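You operate a simulated robot arm through the tools that you are given. There is no shell and no other tool. Be economical: measure what you need, move in short steps, check, and stop when the job is done.

Carry out the task below with a simulated robot arm. There is one attempt and no reset: what you move stays moved.

Task
Put the foam corner from the packing table on the grey panel.

Only the result counts: the job must be done as asked and must still hold three seconds after the hand-in. Knocking over, shifting, dropping, spilling or breaking anything else fails it.

Robot
A 6-joint arm with a two-finger parallel gripper, fixed in place. Base frame: the origin is at the foot of the arm, x ahead of it, y to its left, z up; the work surface is at about z = 0. Readings come in mm, degrees, newtons and seconds.
With the tool pointing down near the work surface it reaches from about 160 to 420 mm from the base axis. Its first joint turns from -66.0 to 66.0 degrees. Payload 1.57 kg.
The TCP is the grasp point between the finger pads, 30 mm short of the fingertips. In the tool frame z runs along the fingers and y along their closing line. Largest opening 80 mm; finger width 17, thickness 12; the body of the gripper, 40 by 82 mm, starts 80 mm behind the TCP.
Orientation is that of the tool frame in the base frame, as a unit quaternion [x, y, z, w]. With the fingers straight down and closing along the base's y, the tool's x points along the base's -x, its y along +y and its z along -z.

Tools
- The arm moves only by the tool nudge_tool. Its argument "targets" is a list of rows, each a list of 3 entries, a list of its own where there are three numbers: the shift along the tool's x, y, z in mm, then the turn, a rotation vector about the tool's x, y, z in degrees, then the gripper command, from -1 (fully open) to 1 (shut), values between in proportion. In form: [[[dx, dy, dz], [ax, ay, az], claw], ...]. A call has 1 to 8 rows; each row shifts and turns the commanded pose from where the row before left it, along the tool's axes as they then stand. A row lasts 0.2 s, in which the tool goes at most 50 mm and 8.6 degrees; a call with a longer step from one row to the next is refused whole, and so is a gripper value outside its range. Where a pose cannot be reached the arm comes as near as it can. A force on the tool above 40 N (or 10 N above the force at the start of the call, whichever is more), or a blocked arm, ends the call early, and 0.2 s more pass. Each finger travels about 153 mm/s and halts on what it meets, pressing with about 21 N; the grip force reading is that of the motor and also rises with nothing between the fingers. The clock runs only during rows and for 0.2 s after the last one: add rows that do not move to give the fingers time. The reply holds the time, the measured pose of the TCP, the force on the tool along the base axes, the opening and the grip force, in the units named above and with some noise.
- Cameras (640 x 400 px; columns grow to the right, rows downward): "scene" is fixed at [56, -329.7, 431.2]; the picture's right is [0.78, -0.63, 0.00], its down [-0.31, -0.38, -0.87] and it looks along [0.55, 0.67, -0.50] (base axes); focal length 309 px, centre (320, 200). "wrist" rides on the gripper at [-32, 0, -78] in the tool frame; the picture's right is [0.00, -1.00, 0.00], its down [0.97, 0.00, -0.24] and it looks along [0.24, 0.00, 0.97] (tool axes); focal length 218 px, centre (320, 200).
- capture(camera): a new picture of that camera. No time passes.
- point_at(camera, pixels): for up to 12 pixels [column, row] of the newest picture of that camera ("zoom" is the newest enlarged one), the place [x, y, z] in the base frame of the surface seen there, good to about 3 mm. No time passes.
- enlarge(camera, box): a new picture of the part [left, top, right, bottom] of that camera's present view, enlarged. No time passes.
- close_job(): hands the job in; it is judged then, once.

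Keep the steps short. Do not move on a guess: measure, check each grasp and each placing, and mend mistakes. In all there are 60 turns and 30 pictures (those below and enlarged ones count). Leave the gripper open and the arm clear of the work at the hand-in unless told otherwise, and finish with a single line.

The tools are called after "Emit:" by a JSON object that holds its "method" and its "body". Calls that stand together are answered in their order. nudge_tool: Moves the arm, as the interface text tells. Its arguments: {"type":"object","properties":{"targets":{"type":"array"}},"required":["targets"]} The other tools are called the same way: capture (camera) takes a picture; point_at (camera, pixels) gives the place of the surface under pixels of a picture; enlarge (camera, box) takes an enlarged picture of a part of a camera's view; close_job () hands the job in.

At the start:

```text
time: 0.0
tcp_pos: [271.8, 136.4, 191.2]
orientation: [0.0, 1.0, 0.0, 0.002]
force: [0.4, 0.4, 0.8]
opening: 79.8
grip_force: 0.0
```

scene: 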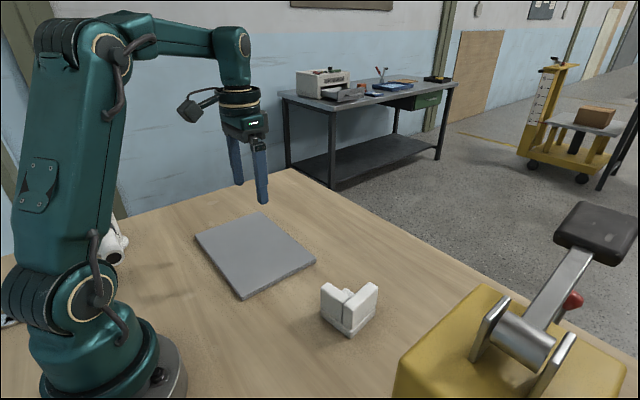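
wrist: 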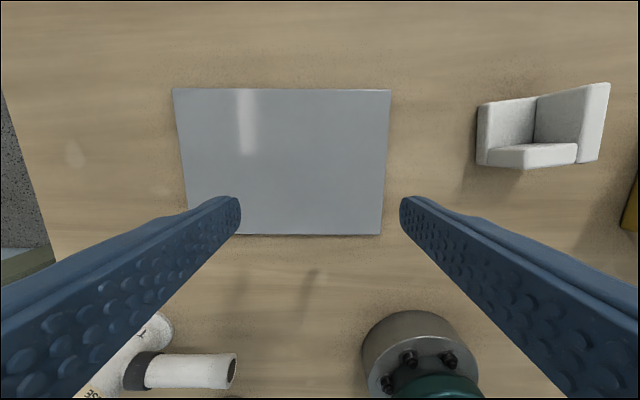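

The foam corner is the white piece near scene (349,307), and the grey panel is near (255,255). I'll enlarge both and measure.

Emit:
{"method": "enlarge", "body": {"camera": "scene", "box": [300, 260, 400, 350]}}

Emit:
{"method": "enlarge", "body": {"camera": "wrist", "box": [440, 60, 640, 190]}}

Emit:
{"method": "point_at", "body": {"camera": "scene", "pixels": [[255, 255], [197, 238], [258, 213], [314, 261], [242, 297], [330, 310], [350, 325], [363, 305], [335, 288], [365, 285], [350, 292]]}}

Emit:
{"method": "point_at", "body": {"camera": "wrist", "pixels": [[480, 105], [482, 162], [535, 97], [608, 84], [597, 158], [577, 145], [490, 150], [535, 155], [510, 120], [560, 120], [595, 90]]}}

```text
4.44 times, centred on (350, 305) of scene
```

zoom: 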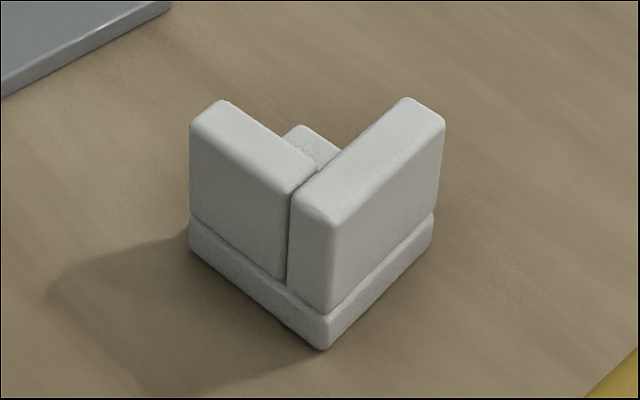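

```text
3.08 times, centred on (540, 125) of wrist
```

zoom: 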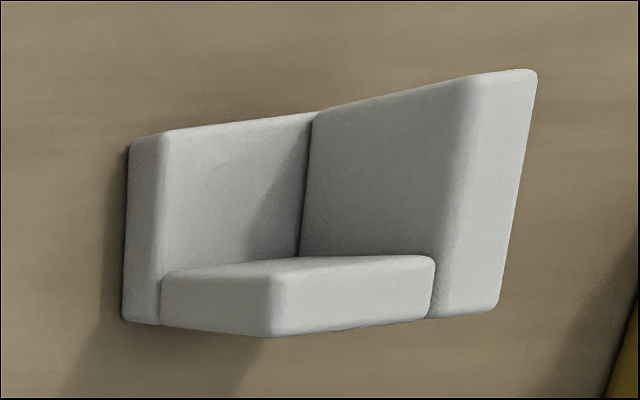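

```text
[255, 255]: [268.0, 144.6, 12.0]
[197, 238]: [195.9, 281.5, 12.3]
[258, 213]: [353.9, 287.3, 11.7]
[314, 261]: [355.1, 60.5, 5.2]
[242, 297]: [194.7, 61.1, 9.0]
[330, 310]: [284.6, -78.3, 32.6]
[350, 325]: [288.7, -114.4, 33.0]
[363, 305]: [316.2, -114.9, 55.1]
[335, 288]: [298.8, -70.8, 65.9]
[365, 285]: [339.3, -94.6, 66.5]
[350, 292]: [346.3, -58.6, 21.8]
```

```text
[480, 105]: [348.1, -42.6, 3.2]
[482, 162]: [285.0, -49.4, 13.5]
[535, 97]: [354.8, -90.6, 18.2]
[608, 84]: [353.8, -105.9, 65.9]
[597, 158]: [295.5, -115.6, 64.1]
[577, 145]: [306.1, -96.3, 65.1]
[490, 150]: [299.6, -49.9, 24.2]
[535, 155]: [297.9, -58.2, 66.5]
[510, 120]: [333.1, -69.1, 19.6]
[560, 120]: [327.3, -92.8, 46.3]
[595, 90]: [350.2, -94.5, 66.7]
```

The piece is an L of two walls (tops about z 66) on a floor about 20 mm thick. I plan to grip the wall running along x, near y -105. First I'll measure its edges, its yaw and the yellow object beside it.

Emit:
{"method": "point_at", "body": {"camera": "wrist", "pixels": [[590, 95], [584, 125], [579, 150], [606, 90], [600, 125], [595, 155], [593, 120], [636, 185], [625, 225], [543, 150], [505, 162], [230, 150]]}}

Emit:
{"method": "point_at", "body": {"camera": "scene", "pixels": [[331, 284], [345, 300], [346, 310], [351, 306], [362, 284], [368, 287], [352, 295], [358, 303], [400, 370], [440, 330], [480, 292], [347, 318]]}}

```text
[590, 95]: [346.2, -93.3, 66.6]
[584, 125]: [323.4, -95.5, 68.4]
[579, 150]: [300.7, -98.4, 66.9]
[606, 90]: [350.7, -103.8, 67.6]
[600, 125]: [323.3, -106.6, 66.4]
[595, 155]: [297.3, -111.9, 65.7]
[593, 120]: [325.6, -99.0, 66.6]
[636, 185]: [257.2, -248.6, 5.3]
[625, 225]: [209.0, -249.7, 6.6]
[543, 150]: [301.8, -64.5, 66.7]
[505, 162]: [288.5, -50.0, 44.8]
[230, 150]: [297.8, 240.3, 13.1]
```

```text
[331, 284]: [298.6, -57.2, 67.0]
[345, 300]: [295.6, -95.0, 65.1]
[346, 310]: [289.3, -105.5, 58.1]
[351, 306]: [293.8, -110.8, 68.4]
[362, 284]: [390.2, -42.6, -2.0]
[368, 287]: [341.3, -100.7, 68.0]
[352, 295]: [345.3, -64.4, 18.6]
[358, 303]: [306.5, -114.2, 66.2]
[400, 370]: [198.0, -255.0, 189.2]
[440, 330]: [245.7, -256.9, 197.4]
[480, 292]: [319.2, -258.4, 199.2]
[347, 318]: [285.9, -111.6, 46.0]
```

The wall runs along x with its centre near y -104 at x 328. It is yawed about +6.5° and is about 17 mm thick. The yellow box is far enough away (y < -248). I'll move at height to above the wall, turn to match, and half-open the fingers.

Emit:
{"method": "nudge_tool", "body": {"targets": [[[-9.4, -40, 0], [0, 0, 0], -1], [[-9.4, -40, 0], [0, 0, 0], -1], [[-9.4, -40, 0], [0, 0, 0], -1], [[-9.4, -40, 0], [0, 0, 0], -0.5], [[-9.4, -40, 0], [0, 0, 0], -0.5], [[-9.2, -40.4, 0], [0, 0, 0], -0.5], [[0, 0, 0], [0, 0, -6.5], -0.5], [[0, 0, 40], [0, 0, 0], -0.5]]}}

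Emit:
{"method": "capture", "body": {"camera": "wrist"}}

```text
time: 1.8
tcp_pos: [326.9, -103.7, 151.3]
orientation: [-0.057, 0.998, 0.0, 0.001]
force: [1.0, 0.3, 0.2]
opening: 60.1
grip_force: 0.0
```

```text
25 pictures are left
```

wrist: 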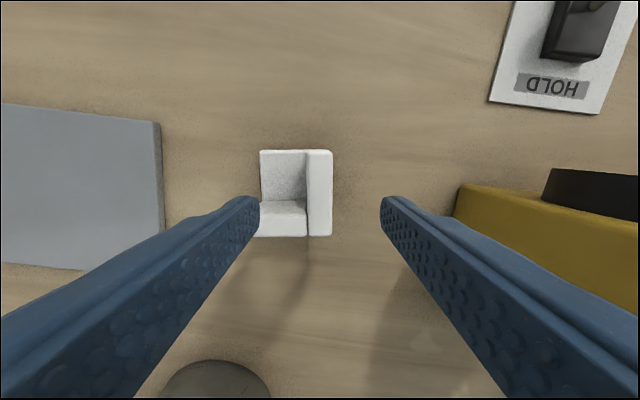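

The wall now stands upright in the picture, centred at column 320, so the yaw is right. Before going down I'll check the wall top edges and the other wall's inner edge.

Emit:
{"method": "point_at", "body": {"camera": "wrist", "pixels": [[309, 180], [330, 180], [320, 155], [320, 230], [285, 203], [285, 230], [285, 195], [285, 175], [320, 190]]}}

```text
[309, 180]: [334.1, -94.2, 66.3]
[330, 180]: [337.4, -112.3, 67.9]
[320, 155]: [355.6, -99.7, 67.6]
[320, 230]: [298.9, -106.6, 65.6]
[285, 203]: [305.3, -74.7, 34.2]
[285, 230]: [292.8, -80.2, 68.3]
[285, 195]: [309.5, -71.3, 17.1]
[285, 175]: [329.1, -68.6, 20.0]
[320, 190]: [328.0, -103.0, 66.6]
```

The wall centre is (328, -103), its top is at z 67, the floor top is at about z 19, and the other wall ends at x 306. I'll go down to TCP z 55, which puts the tips at 25.

Emit:
{"method": "nudge_tool", "body": {"targets": [[[-2, 0, 35], [0, 0, 0], -0.5], [[0, 0, 30], [0, 0, 0], -0.5], [[0, 0, 20], [0, 0, 0], -0.5], [[0, 0, 11], [0, 0, 0], -0.5], [[0, 0, 0], [0, 0, 0], -0.5]]}}

Emit:
{"method": "capture", "body": {"camera": "wrist"}}

```text
time: 3.0
tcp_pos: [328.9, -102.8, 55.3]
orientation: [-0.057, 0.998, 0.0, 0.001]
force: [-0.2, 0.2, -0.1]
opening: 60.1
grip_force: 0.1
```

```text
24 pictures are left
```

wrist: 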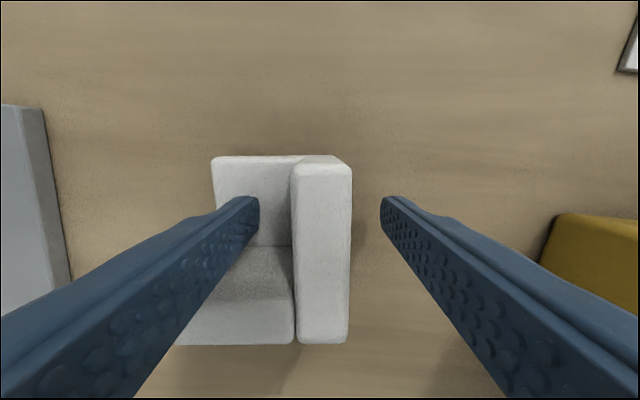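

The fingers straddle the wall and there's no contact. I'll close in steps.

Emit:
{"method": "nudge_tool", "body": {"targets": [[[0, 0, 0], [0, 0, 0], 0.2], [[0, 0, 0], [0, 0, 0], 0.6], [[0, 0, 0], [0, 0, 0], 1], [[0, 0, 0], [0, 0, 0], 1]]}}

```text
time: 4.0
tcp_pos: [330.9, -101.9, 55.1]
orientation: [-0.057, 0.998, 0.001, 0.001]
force: [-0.4, 0.3, -0.2]
opening: 19.3
grip_force: 21.0
```

The opening is 19.3 mm with 21 N, so the wall is held. I'll lift slowly and look.

Emit:
{"method": "nudge_tool", "body": {"targets": [[[0, 0, -5], [0, 0, 0], 1], [[0, 0, -15], [0, 0, 0], 1], [[0, 0, -25], [0, 0, 0], 1], [[0, 0, -25], [0, 0, 0], 1], [[0, 0, 0], [0, 0, 0], 1]]}}

Emit:
{"method": "capture", "body": {"camera": "scene"}}

Emit:
{"method": "capture", "body": {"camera": "wrist"}}

```text
time: 5.2
tcp_pos: [329.2, -102.5, 126.1]
orientation: [-0.057, 0.998, 0.0, 0.001]
force: [0.0, 0.9, 0.3]
opening: 18.9
grip_force: 21.0
```

```text
23 pictures are left
```

scene: 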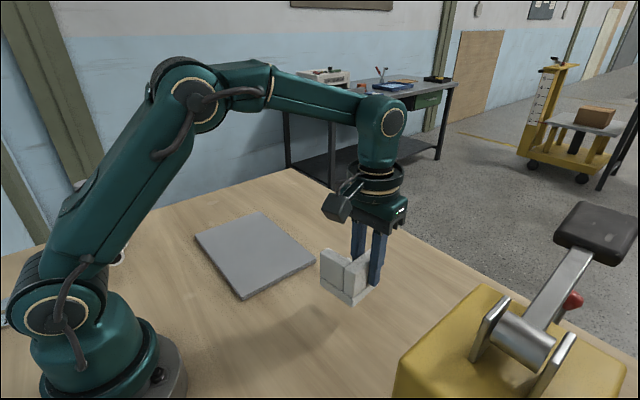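

```text
22 pictures are left
```

wrist: 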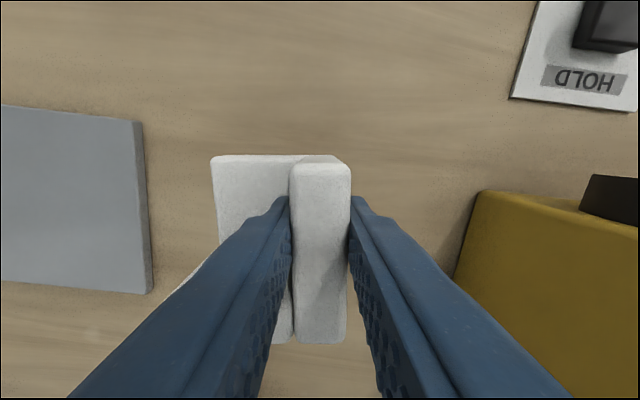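

The piece is held level. I'll carry it at this height (bottom about z 71) to above the panel's middle, which puts the TCP at about (284, 153).

Emit:
{"method": "nudge_tool", "body": {"targets": [[[1, 20, 0], [0, 0, 0], 1], [[2.5, 40, 0], [0, 0, 0], 1], [[2.5, 40, 0], [0, 0, 0], 1], [[2.5, 40, 0], [0, 0, 0], 1], [[2.5, 40, 0], [0, 0, 0], 1], [[2.5, 40, 0], [0, 0, 0], 1], [[1.5, 25, 0], [0, 0, 0], 1], [[0.8, 14, 0], [0, 0, 0], 1]]}}

Emit:
{"method": "capture", "body": {"camera": "scene"}}

Emit:
{"method": "capture", "body": {"camera": "wrist"}}

```text
time: 7.0
tcp_pos: [285.1, 152.6, 123.9]
orientation: [-0.058, 0.998, 0.0, 0.001]
force: [-0.7, -0.4, -1.2]
opening: 19.1
grip_force: 20.6
```

```text
21 pictures are left
```

scene: 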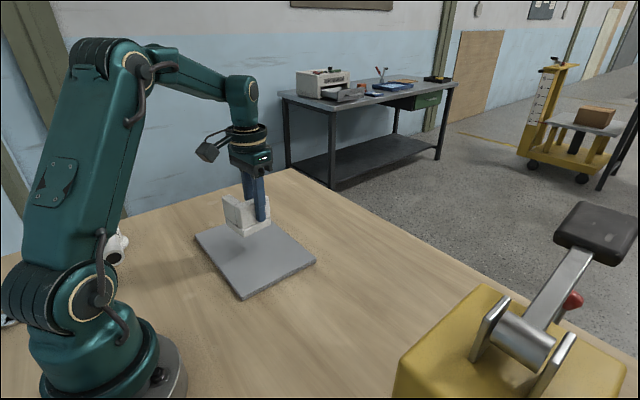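

```text
20 pictures are left
```

wrist: 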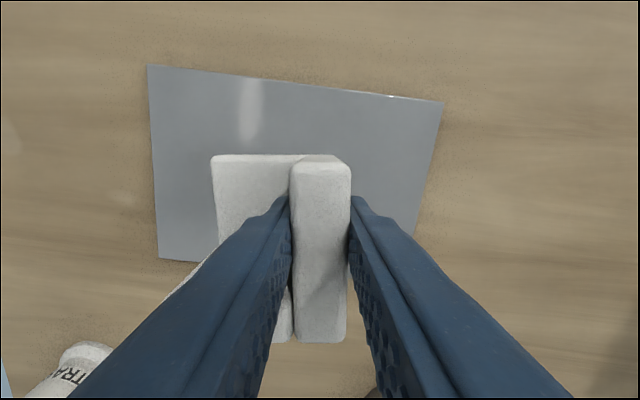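

The piece is above the middle of the panel. Contact should come at TCP z of about 67, so I'll go down to about 71 first.

Emit:
{"method": "nudge_tool", "body": {"targets": [[[0, 0, 25], [0, 0, 0], 1], [[0, 0, 18], [0, 0, 0], 1], [[0, 0, 9], [0, 0, 0], 1], [[0, 0, 0], [0, 0, 0], 1]]}}

Emit:
{"method": "enlarge", "body": {"camera": "scene", "box": [180, 180, 330, 310]}}

```text
time: 8.0
tcp_pos: [286.2, 150.4, 73.0]
orientation: [-0.056, 0.998, -0.001, 0.001]
force: [-0.4, 0.2, 1.1]
opening: 19.0
grip_force: 21.3
```

```text
3.08 times, centred on (255, 245) of scene
```

zoom: 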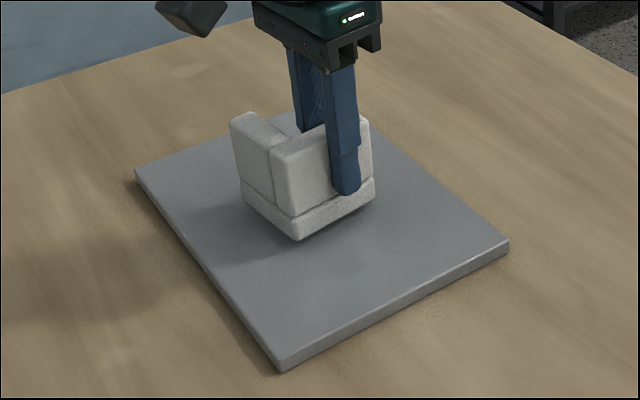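

It's just above the panel. I'll lower in small steps and watch the force.

Emit:
{"method": "nudge_tool", "body": {"targets": [[[0, 0, 2], [0, 0, 0], 1], [[0, 0, 2], [0, 0, 0], 1], [[0, 0, 0], [0, 0, 0], 1]]}}

```text
time: 8.8
tcp_pos: [286.3, 151.5, 69.5]
orientation: [-0.056, 0.998, -0.001, 0.001]
force: [-0.5, -0.1, -0.8]
opening: 18.9
grip_force: 20.7
```

There's no contact yet, so I'll go 1 mm at a time.

Emit:
{"method": "nudge_tool", "body": {"targets": [[[0, 0, 1], [0, 0, 0], 1], [[0, 0, 1], [0, 0, 0], 1], [[0, 0, 0], [0, 0, 0], 1]]}}

```text
time: 9.6
tcp_pos: [285.5, 152.2, 67.1]
orientation: [-0.057, 0.998, 0.0, 0.001]
force: [-0.1, 0.2, -0.9]
opening: 19.2
grip_force: 21.3
```

Still no clear contact force at z 67.1, so I'll go 1 mm more.

Emit:
{"method": "nudge_tool", "body": {"targets": [[[0, 0, 1], [0, 0, 0], 1], [[0, 0, 0], [0, 0, 0], 1]]}}

Emit:
{"method": "enlarge", "body": {"camera": "scene", "box": [215, 195, 295, 265]}}

```text
time: 10.2
tcp_pos: [285.1, 152.9, 68.0]
orientation: [-0.057, 0.998, 0.0, 0.001]
force: [-0.3, 0.3, 5.3]
opening: 19.2
grip_force: 20.6
```

```text
5.71 times, centred on (255, 230) of scene
```

zoom: 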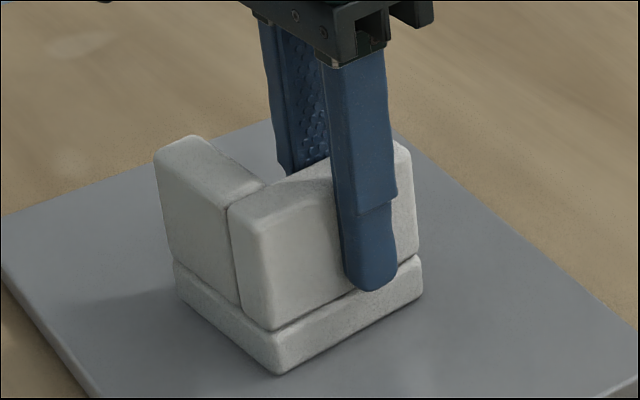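

The upward force is 5.3 N, so the piece rests on the panel. I'll open gently to about 56 mm.

Emit:
{"method": "nudge_tool", "body": {"targets": [[[0, 0, 0], [0, 0, 0], 0.4], [[0, 0, 0], [0, 0, 0], 0], [[0, 0, 0], [0, 0, 0], -0.4], [[0, 0, 0], [0, 0, 0], -0.4]]}}

Emit:
{"method": "capture", "body": {"camera": "wrist"}}

```text
time: 11.2
tcp_pos: [285.4, 150.8, 67.2]
orientation: [-0.056, 0.998, 0.0, 0.001]
force: [0.3, -0.3, -0.5]
opening: 56.0
grip_force: 0.1
```

```text
17 pictures are left
```

wrist: 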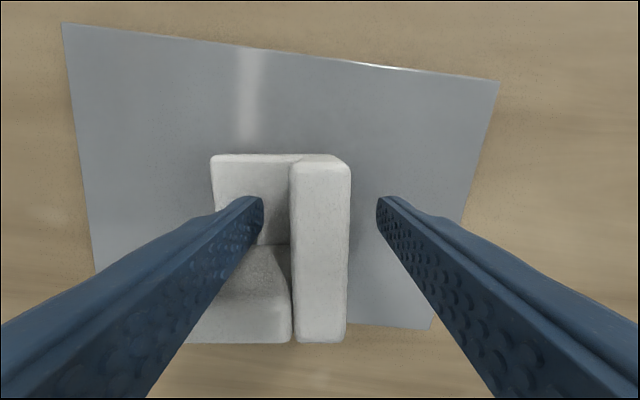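

The fingers are clear of the wall. I'll go straight up and look.

Emit:
{"method": "nudge_tool", "body": {"targets": [[[0, 0, -10], [0, 0, 0], -0.4], [[0, 0, -25], [0, 0, 0], -0.4], [[0, 0, -35], [0, 0, 0], -0.4], [[0, 0, -40], [0, 0, 0], -0.4], [[0, 0, -25], [0, 0, 0], -1], [[0, 0, 0], [0, 0, 0], -1]]}}

Emit:
{"method": "capture", "body": {"camera": "scene"}}

Emit:
{"method": "capture", "body": {"camera": "wrist"}}

```text
time: 12.6
tcp_pos: [285.0, 151.5, 200.5]
orientation: [-0.057, 0.998, 0.0, 0.001]
force: [0.0, -0.2, -0.5]
opening: 79.7
grip_force: 0.1
```

```text
16 pictures are left
```

scene: 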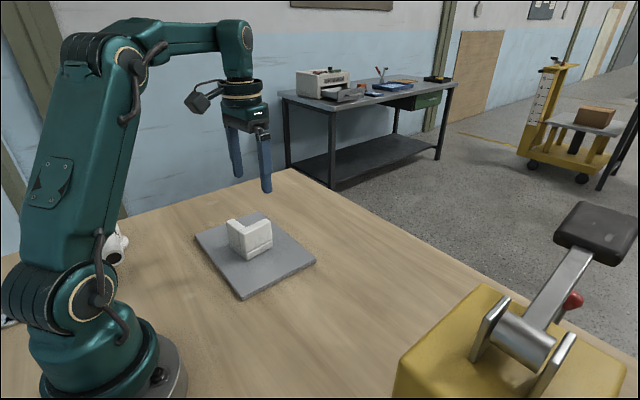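

```text
15 pictures are left
```

wrist: 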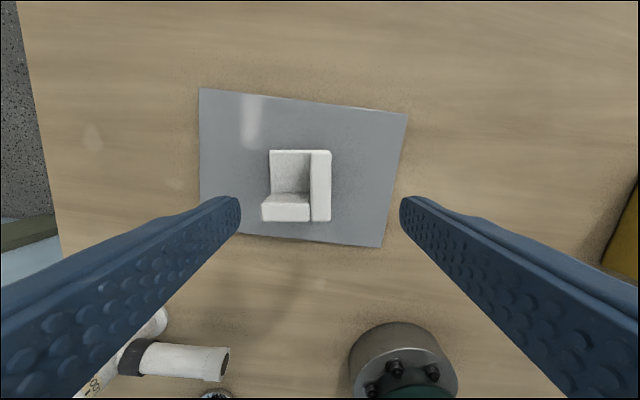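

The foam corner stands upright, fully on the panel. The panel hasn't moved in the scene view, the gripper is open and the arm is clear. I'll hand in.

Emit:
{"method": "close_job", "body": {}}

```text
The job is handed in.
```

The foam corner is upright on the grey panel, nothing else was moved, and the job is handed in with the gripper open and the arm clear.
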